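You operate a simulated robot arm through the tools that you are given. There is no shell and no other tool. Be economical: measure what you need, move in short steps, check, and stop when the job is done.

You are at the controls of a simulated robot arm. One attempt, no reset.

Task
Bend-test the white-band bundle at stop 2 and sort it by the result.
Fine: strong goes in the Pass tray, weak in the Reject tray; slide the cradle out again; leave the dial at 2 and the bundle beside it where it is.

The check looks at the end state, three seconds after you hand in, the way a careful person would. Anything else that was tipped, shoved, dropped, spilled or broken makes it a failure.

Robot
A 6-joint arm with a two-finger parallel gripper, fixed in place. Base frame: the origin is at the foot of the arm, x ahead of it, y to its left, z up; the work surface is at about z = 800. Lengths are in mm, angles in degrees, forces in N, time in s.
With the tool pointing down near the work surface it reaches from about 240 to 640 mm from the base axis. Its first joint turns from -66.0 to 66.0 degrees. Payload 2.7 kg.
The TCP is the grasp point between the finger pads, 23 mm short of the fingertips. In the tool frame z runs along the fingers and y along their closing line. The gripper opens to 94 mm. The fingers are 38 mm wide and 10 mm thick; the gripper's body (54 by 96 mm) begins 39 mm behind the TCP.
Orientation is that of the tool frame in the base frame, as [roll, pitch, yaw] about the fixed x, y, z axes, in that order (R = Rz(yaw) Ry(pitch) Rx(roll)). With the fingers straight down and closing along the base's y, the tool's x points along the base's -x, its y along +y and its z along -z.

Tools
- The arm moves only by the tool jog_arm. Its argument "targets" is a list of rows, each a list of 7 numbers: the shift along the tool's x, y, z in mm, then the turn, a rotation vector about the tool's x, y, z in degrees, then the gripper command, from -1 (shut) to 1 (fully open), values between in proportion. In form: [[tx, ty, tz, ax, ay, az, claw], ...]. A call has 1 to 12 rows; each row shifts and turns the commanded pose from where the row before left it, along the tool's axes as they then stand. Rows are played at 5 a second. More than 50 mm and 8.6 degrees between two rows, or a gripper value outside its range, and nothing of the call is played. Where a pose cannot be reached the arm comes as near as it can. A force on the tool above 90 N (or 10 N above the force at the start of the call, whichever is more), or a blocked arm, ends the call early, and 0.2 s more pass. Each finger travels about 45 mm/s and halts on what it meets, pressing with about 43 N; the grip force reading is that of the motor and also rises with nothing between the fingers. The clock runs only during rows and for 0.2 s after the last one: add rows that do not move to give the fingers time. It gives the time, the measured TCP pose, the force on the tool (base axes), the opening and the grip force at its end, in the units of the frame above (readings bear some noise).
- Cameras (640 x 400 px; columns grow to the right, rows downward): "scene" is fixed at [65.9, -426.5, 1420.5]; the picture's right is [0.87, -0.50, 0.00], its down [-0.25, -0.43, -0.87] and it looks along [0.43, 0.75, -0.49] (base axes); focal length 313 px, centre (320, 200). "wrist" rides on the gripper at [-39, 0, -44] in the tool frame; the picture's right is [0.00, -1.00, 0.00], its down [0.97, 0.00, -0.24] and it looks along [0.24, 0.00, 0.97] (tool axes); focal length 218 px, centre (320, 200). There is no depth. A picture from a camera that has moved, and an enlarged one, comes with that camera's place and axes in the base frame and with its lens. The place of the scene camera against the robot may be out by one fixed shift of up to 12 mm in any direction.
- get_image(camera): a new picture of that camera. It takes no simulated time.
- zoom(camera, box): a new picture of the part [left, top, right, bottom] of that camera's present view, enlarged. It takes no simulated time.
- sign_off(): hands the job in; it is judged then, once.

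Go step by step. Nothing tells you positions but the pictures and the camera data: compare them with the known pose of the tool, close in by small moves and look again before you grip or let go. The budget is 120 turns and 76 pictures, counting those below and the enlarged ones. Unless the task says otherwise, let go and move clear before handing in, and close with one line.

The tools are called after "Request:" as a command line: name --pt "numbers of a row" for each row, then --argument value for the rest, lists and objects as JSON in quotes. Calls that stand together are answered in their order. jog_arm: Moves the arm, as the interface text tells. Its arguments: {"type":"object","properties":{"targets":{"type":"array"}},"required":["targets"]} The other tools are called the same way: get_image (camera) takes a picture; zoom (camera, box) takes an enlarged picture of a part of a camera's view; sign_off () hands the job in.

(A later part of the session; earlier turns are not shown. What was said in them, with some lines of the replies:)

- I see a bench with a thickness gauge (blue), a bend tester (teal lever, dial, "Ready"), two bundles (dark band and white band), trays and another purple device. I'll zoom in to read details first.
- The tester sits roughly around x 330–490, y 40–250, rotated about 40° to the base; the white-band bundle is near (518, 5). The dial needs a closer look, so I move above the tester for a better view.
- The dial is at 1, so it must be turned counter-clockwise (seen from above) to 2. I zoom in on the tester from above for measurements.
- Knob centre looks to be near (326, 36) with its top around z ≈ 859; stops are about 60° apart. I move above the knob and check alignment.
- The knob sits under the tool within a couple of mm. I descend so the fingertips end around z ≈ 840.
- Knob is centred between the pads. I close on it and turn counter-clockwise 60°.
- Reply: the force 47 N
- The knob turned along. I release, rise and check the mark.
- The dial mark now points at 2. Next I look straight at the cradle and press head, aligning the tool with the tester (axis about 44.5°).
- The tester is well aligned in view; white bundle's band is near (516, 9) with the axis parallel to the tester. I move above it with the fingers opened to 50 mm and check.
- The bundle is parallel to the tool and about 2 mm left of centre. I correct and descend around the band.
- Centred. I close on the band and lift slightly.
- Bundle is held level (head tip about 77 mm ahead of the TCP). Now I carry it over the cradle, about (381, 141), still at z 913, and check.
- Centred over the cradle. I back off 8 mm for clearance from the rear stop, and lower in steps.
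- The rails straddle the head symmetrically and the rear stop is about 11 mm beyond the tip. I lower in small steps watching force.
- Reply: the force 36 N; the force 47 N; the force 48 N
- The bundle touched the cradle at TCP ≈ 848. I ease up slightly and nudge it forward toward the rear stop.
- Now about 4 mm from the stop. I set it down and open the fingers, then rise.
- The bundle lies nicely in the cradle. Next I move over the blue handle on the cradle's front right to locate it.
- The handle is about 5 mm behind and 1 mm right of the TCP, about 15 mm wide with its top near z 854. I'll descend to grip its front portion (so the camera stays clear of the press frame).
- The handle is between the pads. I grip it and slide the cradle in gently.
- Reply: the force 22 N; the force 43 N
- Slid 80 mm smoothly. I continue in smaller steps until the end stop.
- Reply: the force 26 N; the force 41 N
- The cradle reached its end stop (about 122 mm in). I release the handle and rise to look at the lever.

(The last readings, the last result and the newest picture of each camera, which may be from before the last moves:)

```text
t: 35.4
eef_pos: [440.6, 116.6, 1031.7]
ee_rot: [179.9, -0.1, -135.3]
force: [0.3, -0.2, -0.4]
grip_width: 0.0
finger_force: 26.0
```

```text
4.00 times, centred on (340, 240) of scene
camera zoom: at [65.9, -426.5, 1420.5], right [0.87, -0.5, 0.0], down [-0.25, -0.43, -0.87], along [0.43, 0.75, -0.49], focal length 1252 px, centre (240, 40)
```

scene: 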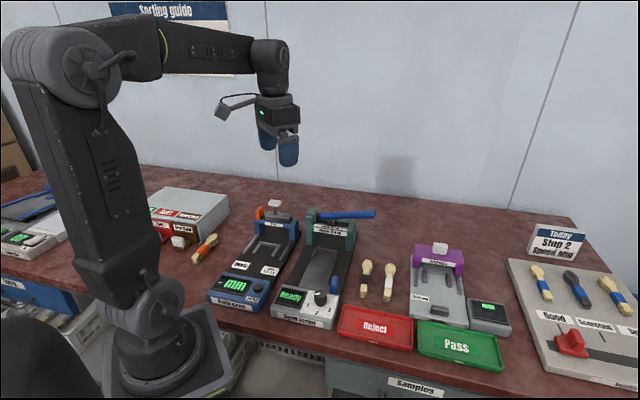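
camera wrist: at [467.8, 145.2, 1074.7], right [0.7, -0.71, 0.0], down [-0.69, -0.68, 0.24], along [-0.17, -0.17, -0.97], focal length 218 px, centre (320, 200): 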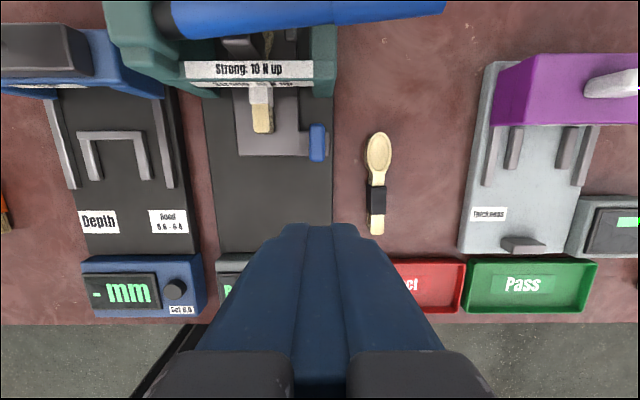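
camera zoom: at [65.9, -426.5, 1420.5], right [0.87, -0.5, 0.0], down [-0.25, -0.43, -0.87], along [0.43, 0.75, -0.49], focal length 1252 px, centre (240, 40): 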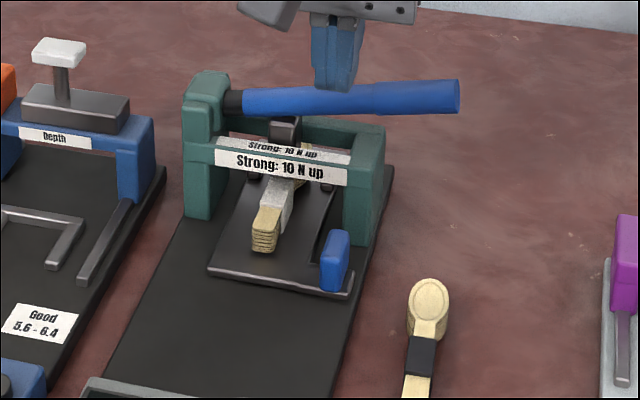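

The cradle and bundle are in place under the press. The lever's right end is near r≈136 mm from tester centre, z≈939; I move the closed gripper over the lever near its end, about (562, 163).

Request:
jog_arm --pt "0 0 -10 0 0 0 -1" --pt "-30 -13 0 0 0 0 -1" --pt "-30 -13 0 0 0 0 -1" --pt "-30 -13 0 0 0 0 -1" --pt "-29 -13 0 0 0 0 -1" --pt "0 0 0 0 0 0 -1"

Request:
get_image --camera "wrist"

Request:
zoom --camera "scene" --box '[300, 150, 420, 250]'

```text
t: 36.8
eef_pos: [558.8, 165.3, 1043.8]
ee_rot: [179.9, 0.0, -135.3]
force: [0.7, 0.1, -0.1]
grip_width: 0.0
finger_force: 42.7
```

```text
30 pictures are left
camera wrist: at [585.5, 193.0, 1086.7], right [0.7, -0.71, 0.0], down [-0.69, -0.68, 0.24], along [-0.17, -0.17, -0.97], focal length 218 px, centre (320, 200)
```

wrist: 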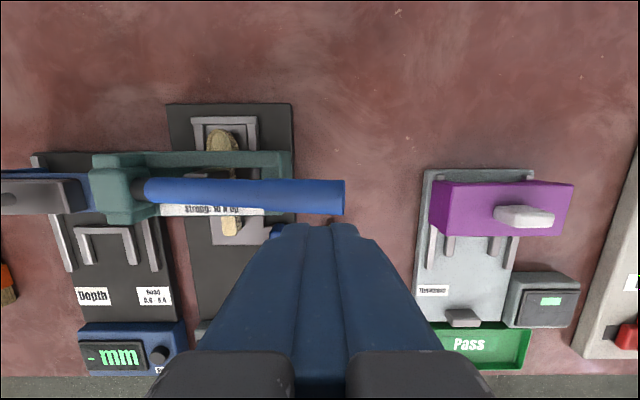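

```text
4.00 times, centred on (360, 200) of scene
camera zoom: at [65.9, -426.4, 1420.5], right [0.87, -0.5, 0.0], down [-0.25, -0.43, -0.87], along [0.43, 0.75, -0.49], focal length 1252 px, centre (160, 200)
```

zoom: 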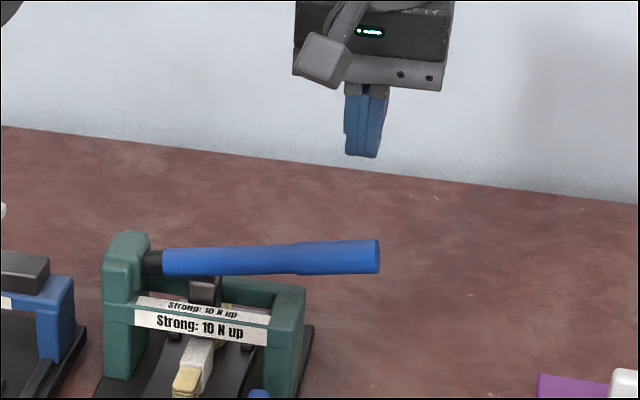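

Lever axis is 4 mm ahead of the TCP and its end 17 mm right. I shift over it and descend to just above, then press in small steps.

Request:
jog_arm --pt "-4 8 0 0 0 0 -1" --pt "0 0 40 0 0 0 -1" --pt "0 0 25 0 0 0 -1" --pt "0 0 5 0 0 0 -1" --pt "0 0 5 0 0 0 -1" --pt "0 0 0 0 0 0 -1"

Request:
zoom --camera "scene" --box '[270, 180, 410, 310]'

```text
t: 38.2
eef_pos: [554.0, 173.9, 970.9]
ee_rot: [-179.9, 0.0, -135.3]
force: [0.3, 0.3, 0.2]
grip_width: 0.1
finger_force: 42.4
```

```text
3.08 times, centred on (340, 245) of scene
camera zoom: at [65.9, -426.5, 1420.5], right [0.87, -0.5, 0.0], down [-0.25, -0.43, -0.87], along [0.43, 0.75, -0.49], focal length 963 px, centre (258, 62)
```

zoom: 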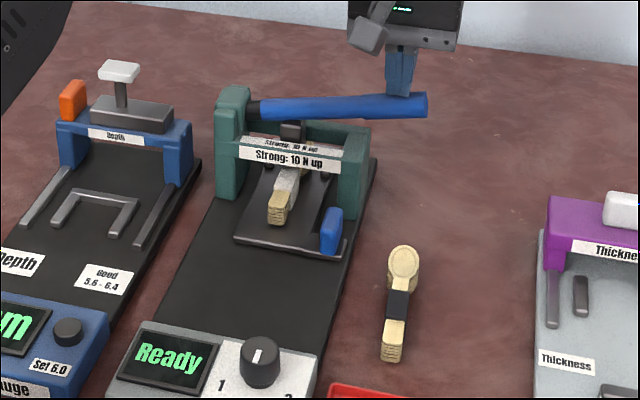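

The tips are just above the lever with no contact yet. I press down in 4 mm steps.

Request:
jog_arm --pt "0 0 4 0 0 0 -1" --pt "0 0 4 0 0 0 -1" --pt "0 0 4 0 0 0 -1" --pt "0 0 4 0 0 0 -1" --pt "0 0 4 0 0 0 -1" --pt "0 0 0 0 0 0 -1"

Request:
zoom --camera "scene" --box '[270, 180, 410, 310]'

```text
t: 39.6
eef_pos: [557.0, 175.6, 951.1]
ee_rot: [-180.0, 0.2, -135.3]
force: [2.8, -1.5, 4.3]
grip_width: 0.0
finger_force: 42.8
```

```text
3.08 times, centred on (340, 245) of scene
camera zoom: at [65.9, -426.5, 1420.5], right [0.87, -0.5, 0.0], down [-0.25, -0.43, -0.87], along [0.43, 0.75, -0.49], focal length 963 px, centre (258, 62)
```

zoom: 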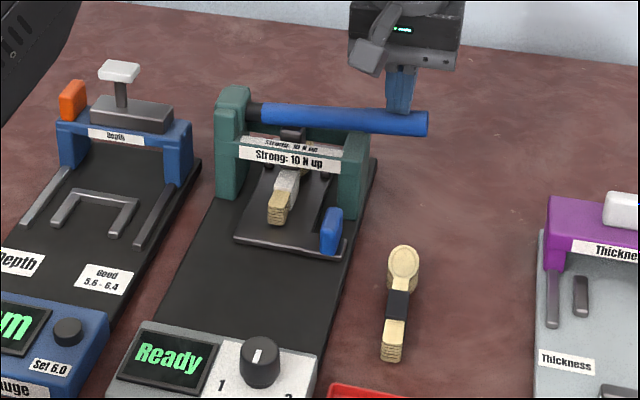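

Request:
jog_arm --pt "0 0 4 0 0 0 -1" --pt "0 0 4 0 0 0 -1" --pt "0 0 4 0 0 0 -1" --pt "0 0 4 0 0 0 -1" --pt "0 0 0 0 0 0 -1"

Request:
zoom --camera "scene" --box '[270, 180, 410, 310]'

```text
t: 40.8
eef_pos: [556.5, 173.7, 943.0]
ee_rot: [-179.7, 0.5, -135.3]
force: [-20.4, -13.7, 51.7]
grip_width: 0.1
finger_force: 42.1
```

```text
3.08 times, centred on (340, 245) of scene
camera zoom: at [64.4, -427.1, 1420.4], right [0.87, -0.5, 0.0], down [-0.24, -0.43, -0.87], along [0.43, 0.75, -0.49], focal length 963 px, centre (258, 62)
```

zoom: 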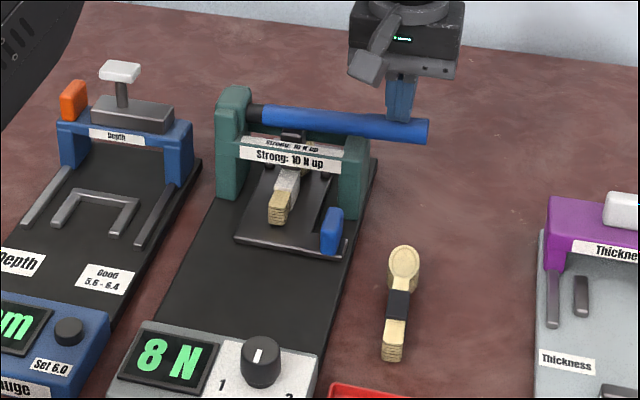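

The display reads 8 N. I check whether it is stable and whether the lever is truly at its stop.

Request:
jog_arm --pt "0 0 2 0 0 0 -1" --pt "0 0 0 0 0 0 -1" --pt "0 0 0 0 0 0 -1" --pt "0 0 0 0 0 0 -1"

Request:
zoom --camera "scene" --box '[270, 180, 410, 310]'

```text
t: 41.8
eef_pos: [556.3, 173.7, 941.9]
ee_rot: [-179.6, 0.7, -135.3]
force: [-21.2, -13.2, 57.7]
grip_width: 0.1
finger_force: 42.0
```

```text
3.08 times, centred on (340, 245) of scene
camera zoom: at [64.3, -427.1, 1420.4], right [0.87, -0.5, 0.0], down [-0.24, -0.43, -0.87], along [0.43, 0.75, -0.49], focal length 963 px, centre (258, 62)
```

zoom: 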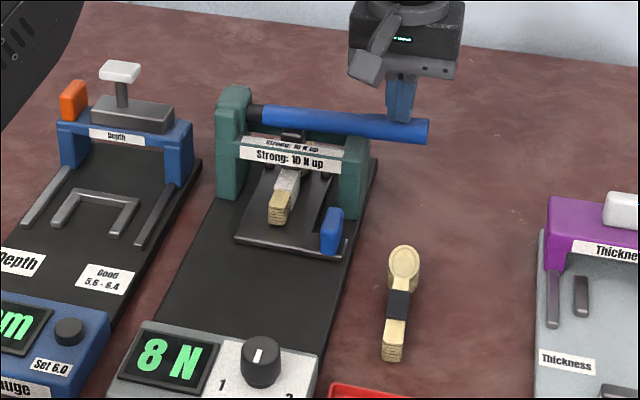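

The reading holds at 8 N with the lever against its stop, so the bundle is weak (below 10 N). I let the lever up and see whether it springs back.

Request:
jog_arm --pt "0 0 -8 0 0 0 -1" --pt "0 0 -8 0 0 0 -1" --pt "0 0 -8 0 0 0 -1" --pt "0 0 -8 0 0 0 -1" --pt "0 0 -8 0 0 0 -1" --pt "0 0 -15 0 0 0 -1" --pt "0 0 -30 0 0 0 -1" --pt "0 0 0 0 0 0 -1"

Request:
zoom --camera "scene" --box '[270, 180, 410, 310]'

```text
t: 43.6
eef_pos: [556.8, 172.2, 1018.3]
ee_rot: [179.9, 0.0, -135.2]
force: [0.4, 0.4, -0.6]
grip_width: 0.0
finger_force: 42.1
```

```text
3.08 times, centred on (340, 245) of scene
camera zoom: at [65.9, -426.5, 1420.5], right [0.87, -0.5, 0.0], down [-0.25, -0.43, -0.87], along [0.43, 0.75, -0.49], focal length 963 px, centre (258, 62)
```

zoom: 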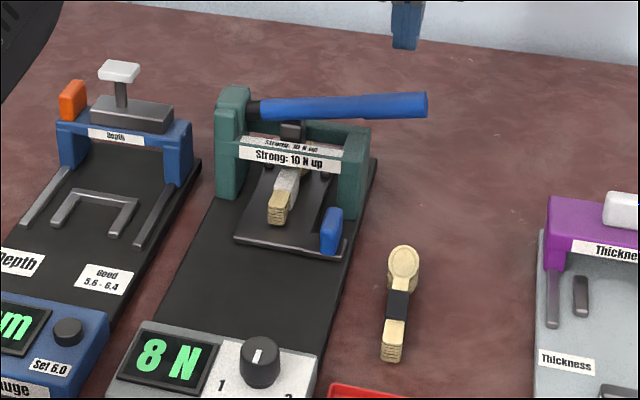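

The lever sprang back up and 8 N is retained. I go back over the handle to pull the cradle out.

Request:
jog_arm --pt "22 11.5 0 0 0 0 -1" --pt "22 11.5 0 0 0 0 -0.1" --pt "22 11.5 0 0 0 0 -0.1" --pt "21 11.5 0 0 0 0 -0.1" --pt "0 0 35 0 0 0 -0.1" --pt "0 0 35 0 0 0 -0.1" --pt "0 0 30 0 0 0 -0.1" --pt "0 0 0 0 0 0 -0.1"

Request:
get_image --camera "wrist"

```text
t: 45.4
eef_pos: [460.3, 144.1, 917.9]
ee_rot: [180.0, 0.0, -135.3]
force: [1.0, 0.1, -0.5]
grip_width: 42.6
finger_force: 0.0
```

```text
23 pictures are left
camera wrist: at [487.5, 172.7, 961.3], right [0.7, -0.71, 0.0], down [-0.69, -0.68, 0.24], along [-0.17, -0.17, -0.97], focal length 218 px, centre (320, 200)
```

wrist: 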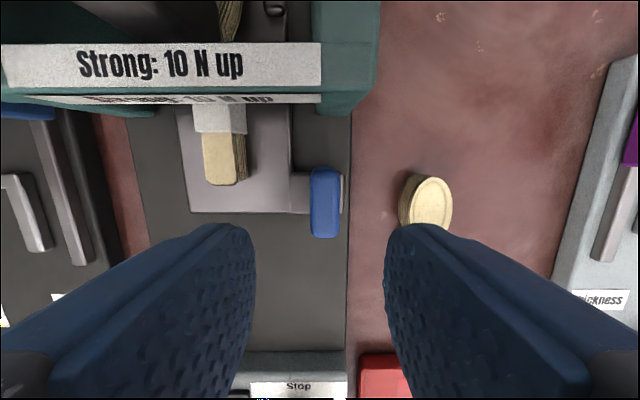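

Request:
jog_arm --pt "0 0 30 0 0 0 -0.1" --pt "0 0 20 0 0 0 -0.1" --pt "0 0 8 0 0 0 -0.1" --pt "0 0 0 0 0 0 -1" --pt "0 0 0 0 0 0 -1" --pt "0 0 0 0 0 0 -1" --pt "0 0 0 0 0 0 -1"

Request:
jog_arm --pt "5 0 0 0 0 0 -1" --pt "10 0 0 0 0 0 -1" --pt "10 0 0 0 0 0 -1" --pt "10 0 0 0 0 0 -1" --pt "10 0 0 0 0 0 -1" --pt "10 0 0 0 0 0 -1" --pt "10 0 0 0 0 0 -1" --pt "10 0 0 0 0 0 -1" --pt "10 0 0 0 0 0 -1" --pt "10 0 0 0 0 0 -1" --pt "0 0 0 0 0 0 -1"

Request:
get_image --camera "wrist"

```text
t: 47.0
eef_pos: [464.0, 142.9, 859.1]
ee_rot: [-179.9, 0.1, -135.3]
force: [18.2, -18.7, -8.2]
grip_width: 15.9
finger_force: 45.4
```

```text
t: 49.4
eef_pos: [395.4, 77.5, 858.8]
ee_rot: [-179.8, 0.3, -135.1]
force: [17.1, -14.8, 19.8]
grip_width: 15.9
finger_force: 45.2
```

```text
22 pictures are left
camera wrist: at [423.2, 105.2, 902.7], right [0.71, -0.71, 0.0], down [-0.69, -0.69, 0.24], along [-0.17, -0.17, -0.97], focal length 218 px, centre (320, 200)
```

wrist: 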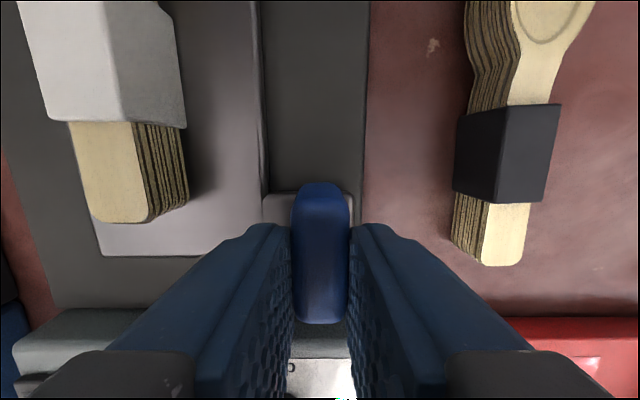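

About 25 mm remains to the original out position. I continue pulling in small steps.

Request:
jog_arm --pt "5 0 0 0 0 0 -1" --pt "5 0 0 0 0 0 -1" --pt "5 0 0 0 0 0 -1" --pt "5 0 0 0 0 0 -1" --pt "4 0 0 0 0 0 -1" --pt "0 0 0 0 0 0 -1"

Request:
jog_arm --pt "3 0 0 0 0 0 -1" --pt "0 0 0 0 0 0 -1" --pt "0 0 0 0 0 0 -1"

Request:
zoom --camera "scene" --box '[260, 200, 380, 300]'

```text
t: 50.8
eef_pos: [379.1, 59.4, 859.3]
ee_rot: [-179.8, 0.1, -135.3]
force: [15.2, -15.0, 8.7]
grip_width: 15.7
finger_force: 44.8
```

```text
t: 51.6
eef_pos: [378.3, 57.5, 858.8]
ee_rot: [-179.9, 0.2, -135.2]
force: [31.5, -14.3, -18.9]
grip_width: 15.8
finger_force: 45.4
```

```text
4.00 times, centred on (320, 250) of scene
camera zoom: at [66.9, -426.7, 1420.4], right [0.87, -0.5, 0.0], down [-0.25, -0.43, -0.87], along [0.43, 0.75, -0.49], focal length 1252 px, centre (320, 0)
```

zoom: 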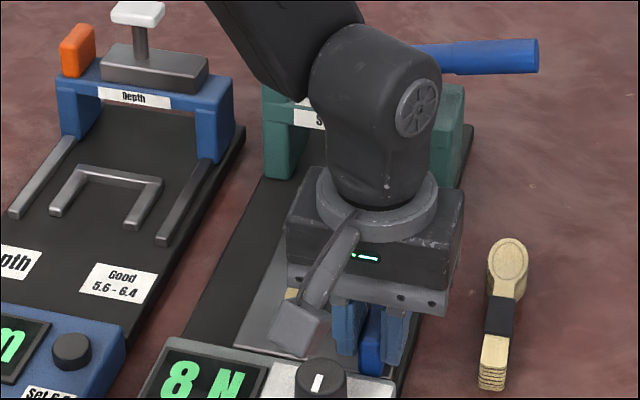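

The cradle is back at its out stop. I release, rise, and move over the white-band bundle.

Request:
jog_arm --pt "-2 0 0 0 0 0 -0.1" --pt "0 0 0 0 0 0 -0.1" --pt "0 0 0 0 0 0 -0.1" --pt "0 0 -20 0 0 0 -0.1" --pt "0 0 -35 0 0 0 -0.1" --pt "0 0 -35 0 0 0 -0.1" --pt "-30 28 0 0 0 0 -0.1" --pt "-31 29 0 0 0 0 -0.1" --pt "0 0 0 0 0 0 -0.1"

Request:
get_image --camera "wrist"

```text
t: 53.6
eef_pos: [381.3, 142.8, 950.7]
ee_rot: [179.9, 0.0, -135.3]
force: [0.2, 0.3, 0.0]
grip_width: 42.1
finger_force: 0.1
```

```text
20 pictures are left
camera wrist: at [407.9, 170.7, 993.6], right [0.7, -0.71, 0.0], down [-0.69, -0.68, 0.24], along [-0.17, -0.17, -0.97], focal length 218 px, centre (320, 200)
```

wrist: 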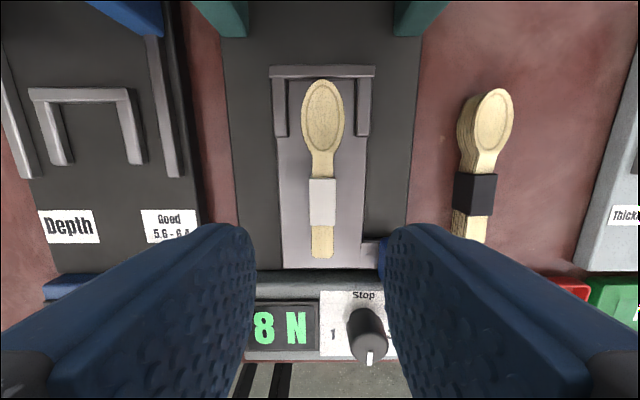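

Bundle is centred under the gripper. I descend, grip the band and lift.

Request:
jog_arm --pt "0 0 40 0 0 0 -0.1" --pt "0 0 40 0 0 0 -0.1" --pt "0 0 18 0 0 0 -0.1" --pt "0 0 4.5 0 0 0 -0.1" --pt "0 0 0 0 0 0 -0.1" --pt "0 0 0 0 0 0 -1" --pt "0 0 0 0 0 0 -1" --pt "0 0 0 0 0 0 -1" --pt "0 0 0 0 0 0 -1"

Request:
jog_arm --pt "0 0 -10 0 0 0 -1" --pt "0 0 -30 0 0 0 -1" --pt "0 0 -35 0 0 0 -1" --pt "0 0 0 0 0 0 -1"

Request:
get_image --camera "wrist"

```text
t: 55.6
eef_pos: [379.5, 142.6, 847.4]
ee_rot: [179.9, 0.0, -135.3]
force: [-0.2, 0.1, 0.0]
grip_width: 14.9
finger_force: 42.9
```

```text
t: 56.6
eef_pos: [378.5, 145.9, 924.3]
ee_rot: [-179.9, 0.0, -135.3]
force: [-0.5, 0.2, -1.5]
grip_width: 14.4
finger_force: 43.3
```

```text
19 pictures are left
camera wrist: at [406.0, 173.3, 966.7], right [0.7, -0.71, 0.0], down [-0.69, -0.68, 0.24], along [-0.17, -0.17, -0.97], focal length 218 px, centre (320, 200)
```

wrist: 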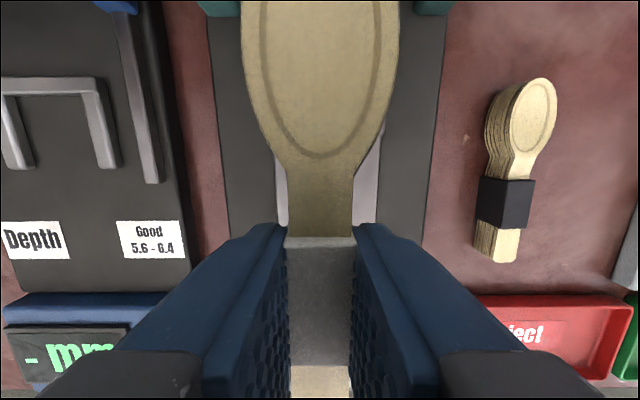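

The bundle is held again. At 8 N it's weak → Reject tray, centred near (411, −60) and long across the bench, so I carry it there and turn it 90° to fit.

Request:
jog_arm --pt "24.3 -30.6 0 0 0 0 -1" --pt "24.3 -30.6 0 0 0 0 -1" --pt "24.3 -30.6 0 0 0 0 -1" --pt "24.3 -30.6 0 0 0 0 -1" --pt "24.3 -30.6 0 0 0 0 -1" --pt "0 0 0 0 0 0 -1"

Request:
jog_arm --pt "0 0 0 0 0 8 -1" --pt "0 0 0 0 0 8 -1" --pt "0 0 0 0 0 8 -1" --pt "0 0 0 0 0 8 -1" --pt "0 0 0 0 0 8 -1" --pt "0 0 0 0 0 8 -1" --pt "0 0 0 0 0 8 -1" --pt "0 0 0 0 0 8 -1" --pt "0 0 0 0 0 8 -1" --pt "0 0 0 0 0 8 -1" --pt "0 0 0 0 0 8 -1" --pt "0 0 0 0 0 0 -1"

Request:
get_image --camera "wrist"

Request:
zoom --camera "scene" --box '[300, 230, 460, 370]'

```text
t: 58.0
eef_pos: [400.1, -51.4, 919.5]
ee_rot: [179.9, 0.0, -135.3]
force: [0.7, -0.1, -0.8]
grip_width: 14.4
finger_force: 43.1
```

```text
t: 60.6
eef_pos: [401.3, -49.8, 921.0]
ee_rot: [180.0, -0.2, 136.5]
force: [0.0, 0.2, -0.3]
grip_width: 14.5
finger_force: 42.5
```

```text
18 pictures are left
camera wrist: at [428.7, -76.0, 964.8], right [-0.69, -0.73, 0.0], down [-0.7, 0.67, 0.24], along [-0.17, 0.17, -0.97], focal length 218 px, centre (320, 200)
```

wrist: 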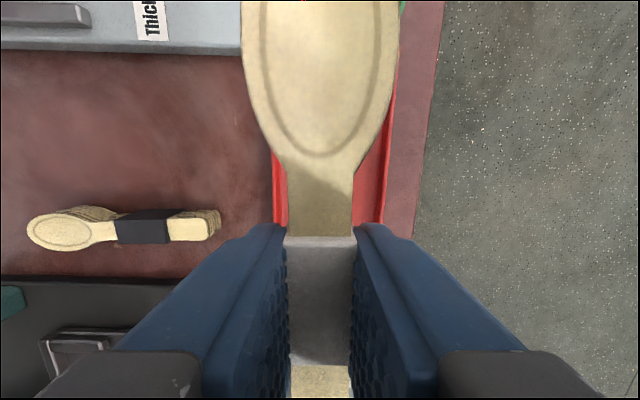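

```text
2.86 times, centred on (380, 300) of scene
camera zoom: at [65.9, -426.5, 1420.5], right [0.87, -0.5, 0.0], down [-0.25, -0.43, -0.87], along [0.43, 0.75, -0.49], focal length 894 px, centre (149, -86)
```

zoom: 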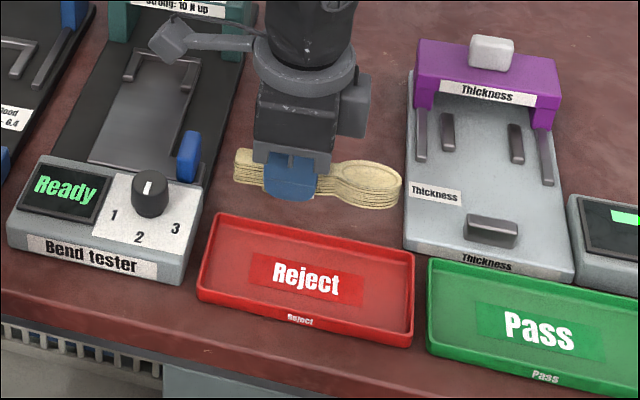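

The display has reset to Ready and the cradle is out. The tray is about 8 mm further to the front than the gripper; I correct, lower partway and check.

Request:
jog_arm --pt "-2.5 -8.2 0 0 0 0 -1" --pt "0 0 30 0 0 0 -1" --pt "0 0 28 0 0 0 -1" --pt "0 0 0 0 0 0 -1" --pt "0 0 0 0 0 0 -1"

Request:
get_image --camera "wrist"

Request:
zoom --camera "scene" --box '[320, 270, 430, 370]'

```text
t: 61.8
eef_pos: [399.0, -58.4, 865.8]
ee_rot: [-180.0, 0.0, 136.6]
force: [-0.4, -0.1, -0.1]
grip_width: 14.4
finger_force: 43.1
```

```text
16 pictures are left
camera wrist: at [426.3, -84.7, 908.8], right [-0.69, -0.73, 0.0], down [-0.71, 0.67, 0.24], along [-0.18, 0.17, -0.97], focal length 218 px, centre (320, 200)
```

wrist: 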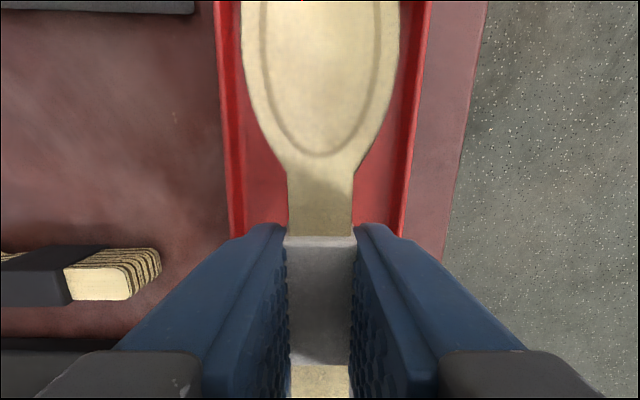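

```text
4.00 times, centred on (375, 320) of scene
camera zoom: at [65.9, -426.5, 1420.5], right [0.87, -0.5, 0.0], down [-0.25, -0.43, -0.87], along [0.43, 0.75, -0.49], focal length 1252 px, centre (100, -280)
```

zoom: 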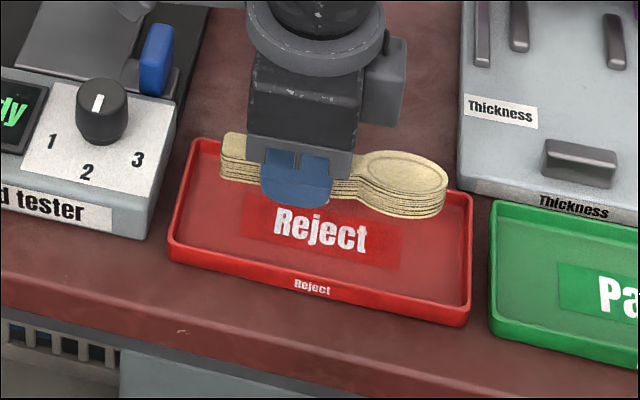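

Well aligned; I shift 4 mm toward the tail side, and lower until contact.

Request:
jog_arm --pt "4 0 15 0 0 0 -1" --pt "0 0 14 0 0 0 -1" --pt "0 0 3 0 0 0 -1" --pt "0 0 0 0 0 0 -1"

Request:
jog_arm --pt "0 0 2 0 0 0 -1" --pt "0 0 1 0 0 0 -1" --pt "0 0 0 0 0 0 -1"

Request:
zoom --camera "scene" --box '[320, 270, 430, 370]'

```text
t: 62.8
eef_pos: [394.8, -55.6, 832.0]
ee_rot: [-180.0, 0.0, 136.7]
force: [-0.1, -0.6, -0.2]
grip_width: 14.6
finger_force: 43.1
```

```text
t: 63.6
eef_pos: [394.8, -55.0, 829.5]
ee_rot: [180.0, 0.1, 136.8]
force: [-3.2, -2.2, 18.7]
grip_width: 14.7
finger_force: 42.6
```

```text
4.00 times, centred on (375, 320) of scene
camera zoom: at [65.5, -426.5, 1420.6], right [0.87, -0.5, 0.0], down [-0.25, -0.43, -0.87], along [0.43, 0.75, -0.49], focal length 1252 px, centre (100, -280)
```

zoom: 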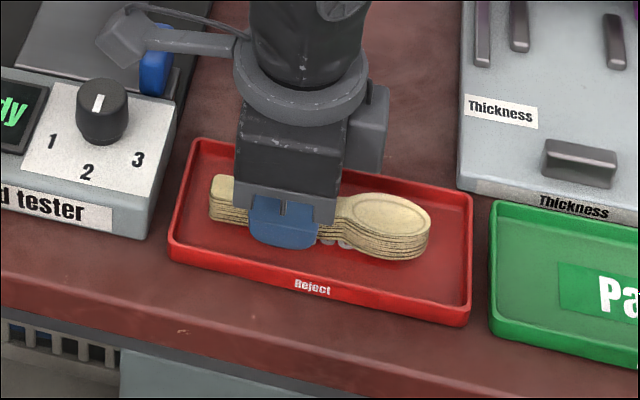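

It rests on the tray floor. I open to about 34 mm and rise straight up.

Request:
jog_arm --pt "0 0 0 0 0 0 -0.5" --pt "0 0 0 0 0 0 -0.3" --pt "0 0 0 0 0 0 -0.3" --pt "0 0 -10 0 0 0 -0.3" --pt "0 0 -30 0 0 0 -0.3" --pt "0 0 -40 0 0 0 -0.3" --pt "0 0 -45 0 0 0 -0.3" --pt "0 0 -45 0 0 0 -0.3" --pt "0 0 -45 0 0 0 -0.3" --pt "0 0 0 0 0 0 -0.3"

Request:
get_image --camera "scene"

Request:
zoom --camera "scene" --box '[270, 220, 430, 360]'

```text
t: 65.8
eef_pos: [393.2, -53.0, 1048.2]
ee_rot: [-180.0, 0.0, 136.6]
force: [0.0, -0.3, 0.1]
grip_width: 32.6
finger_force: 0.0
```

```text
13 pictures are left
```

scene: 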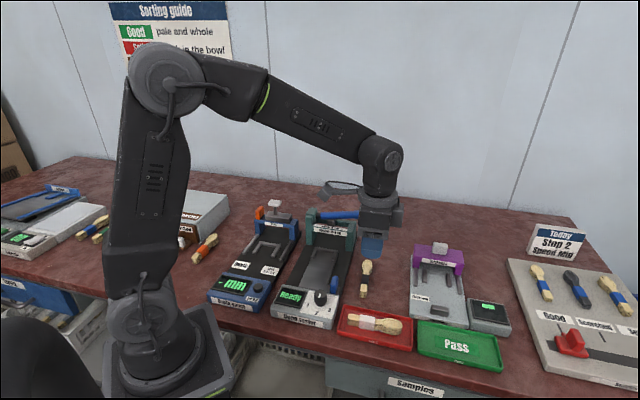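

```text
2.86 times, centred on (350, 290) of scene
camera zoom: at [65.9, -426.5, 1420.5], right [0.87, -0.5, 0.0], down [-0.25, -0.43, -0.87], along [0.43, 0.75, -0.49], focal length 894 px, centre (234, -57)
```

zoom: 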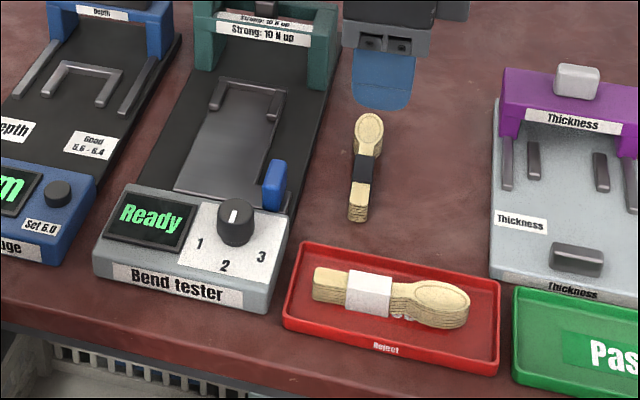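

The white-band bundle lies flat in the Reject tray, the cradle is out, the lever is up, the dial is at 2 and the black-band bundle is where it was. The arm is clear, so I hand in.

Request:
sign_off

```text
The job is handed in.
```

The white-band bundle read 8 N at stop 2, below the 10 N needed for strong, so I put it in the Reject tray, slid the cradle out and left the dial at 2 and the black-band bundle where it was.
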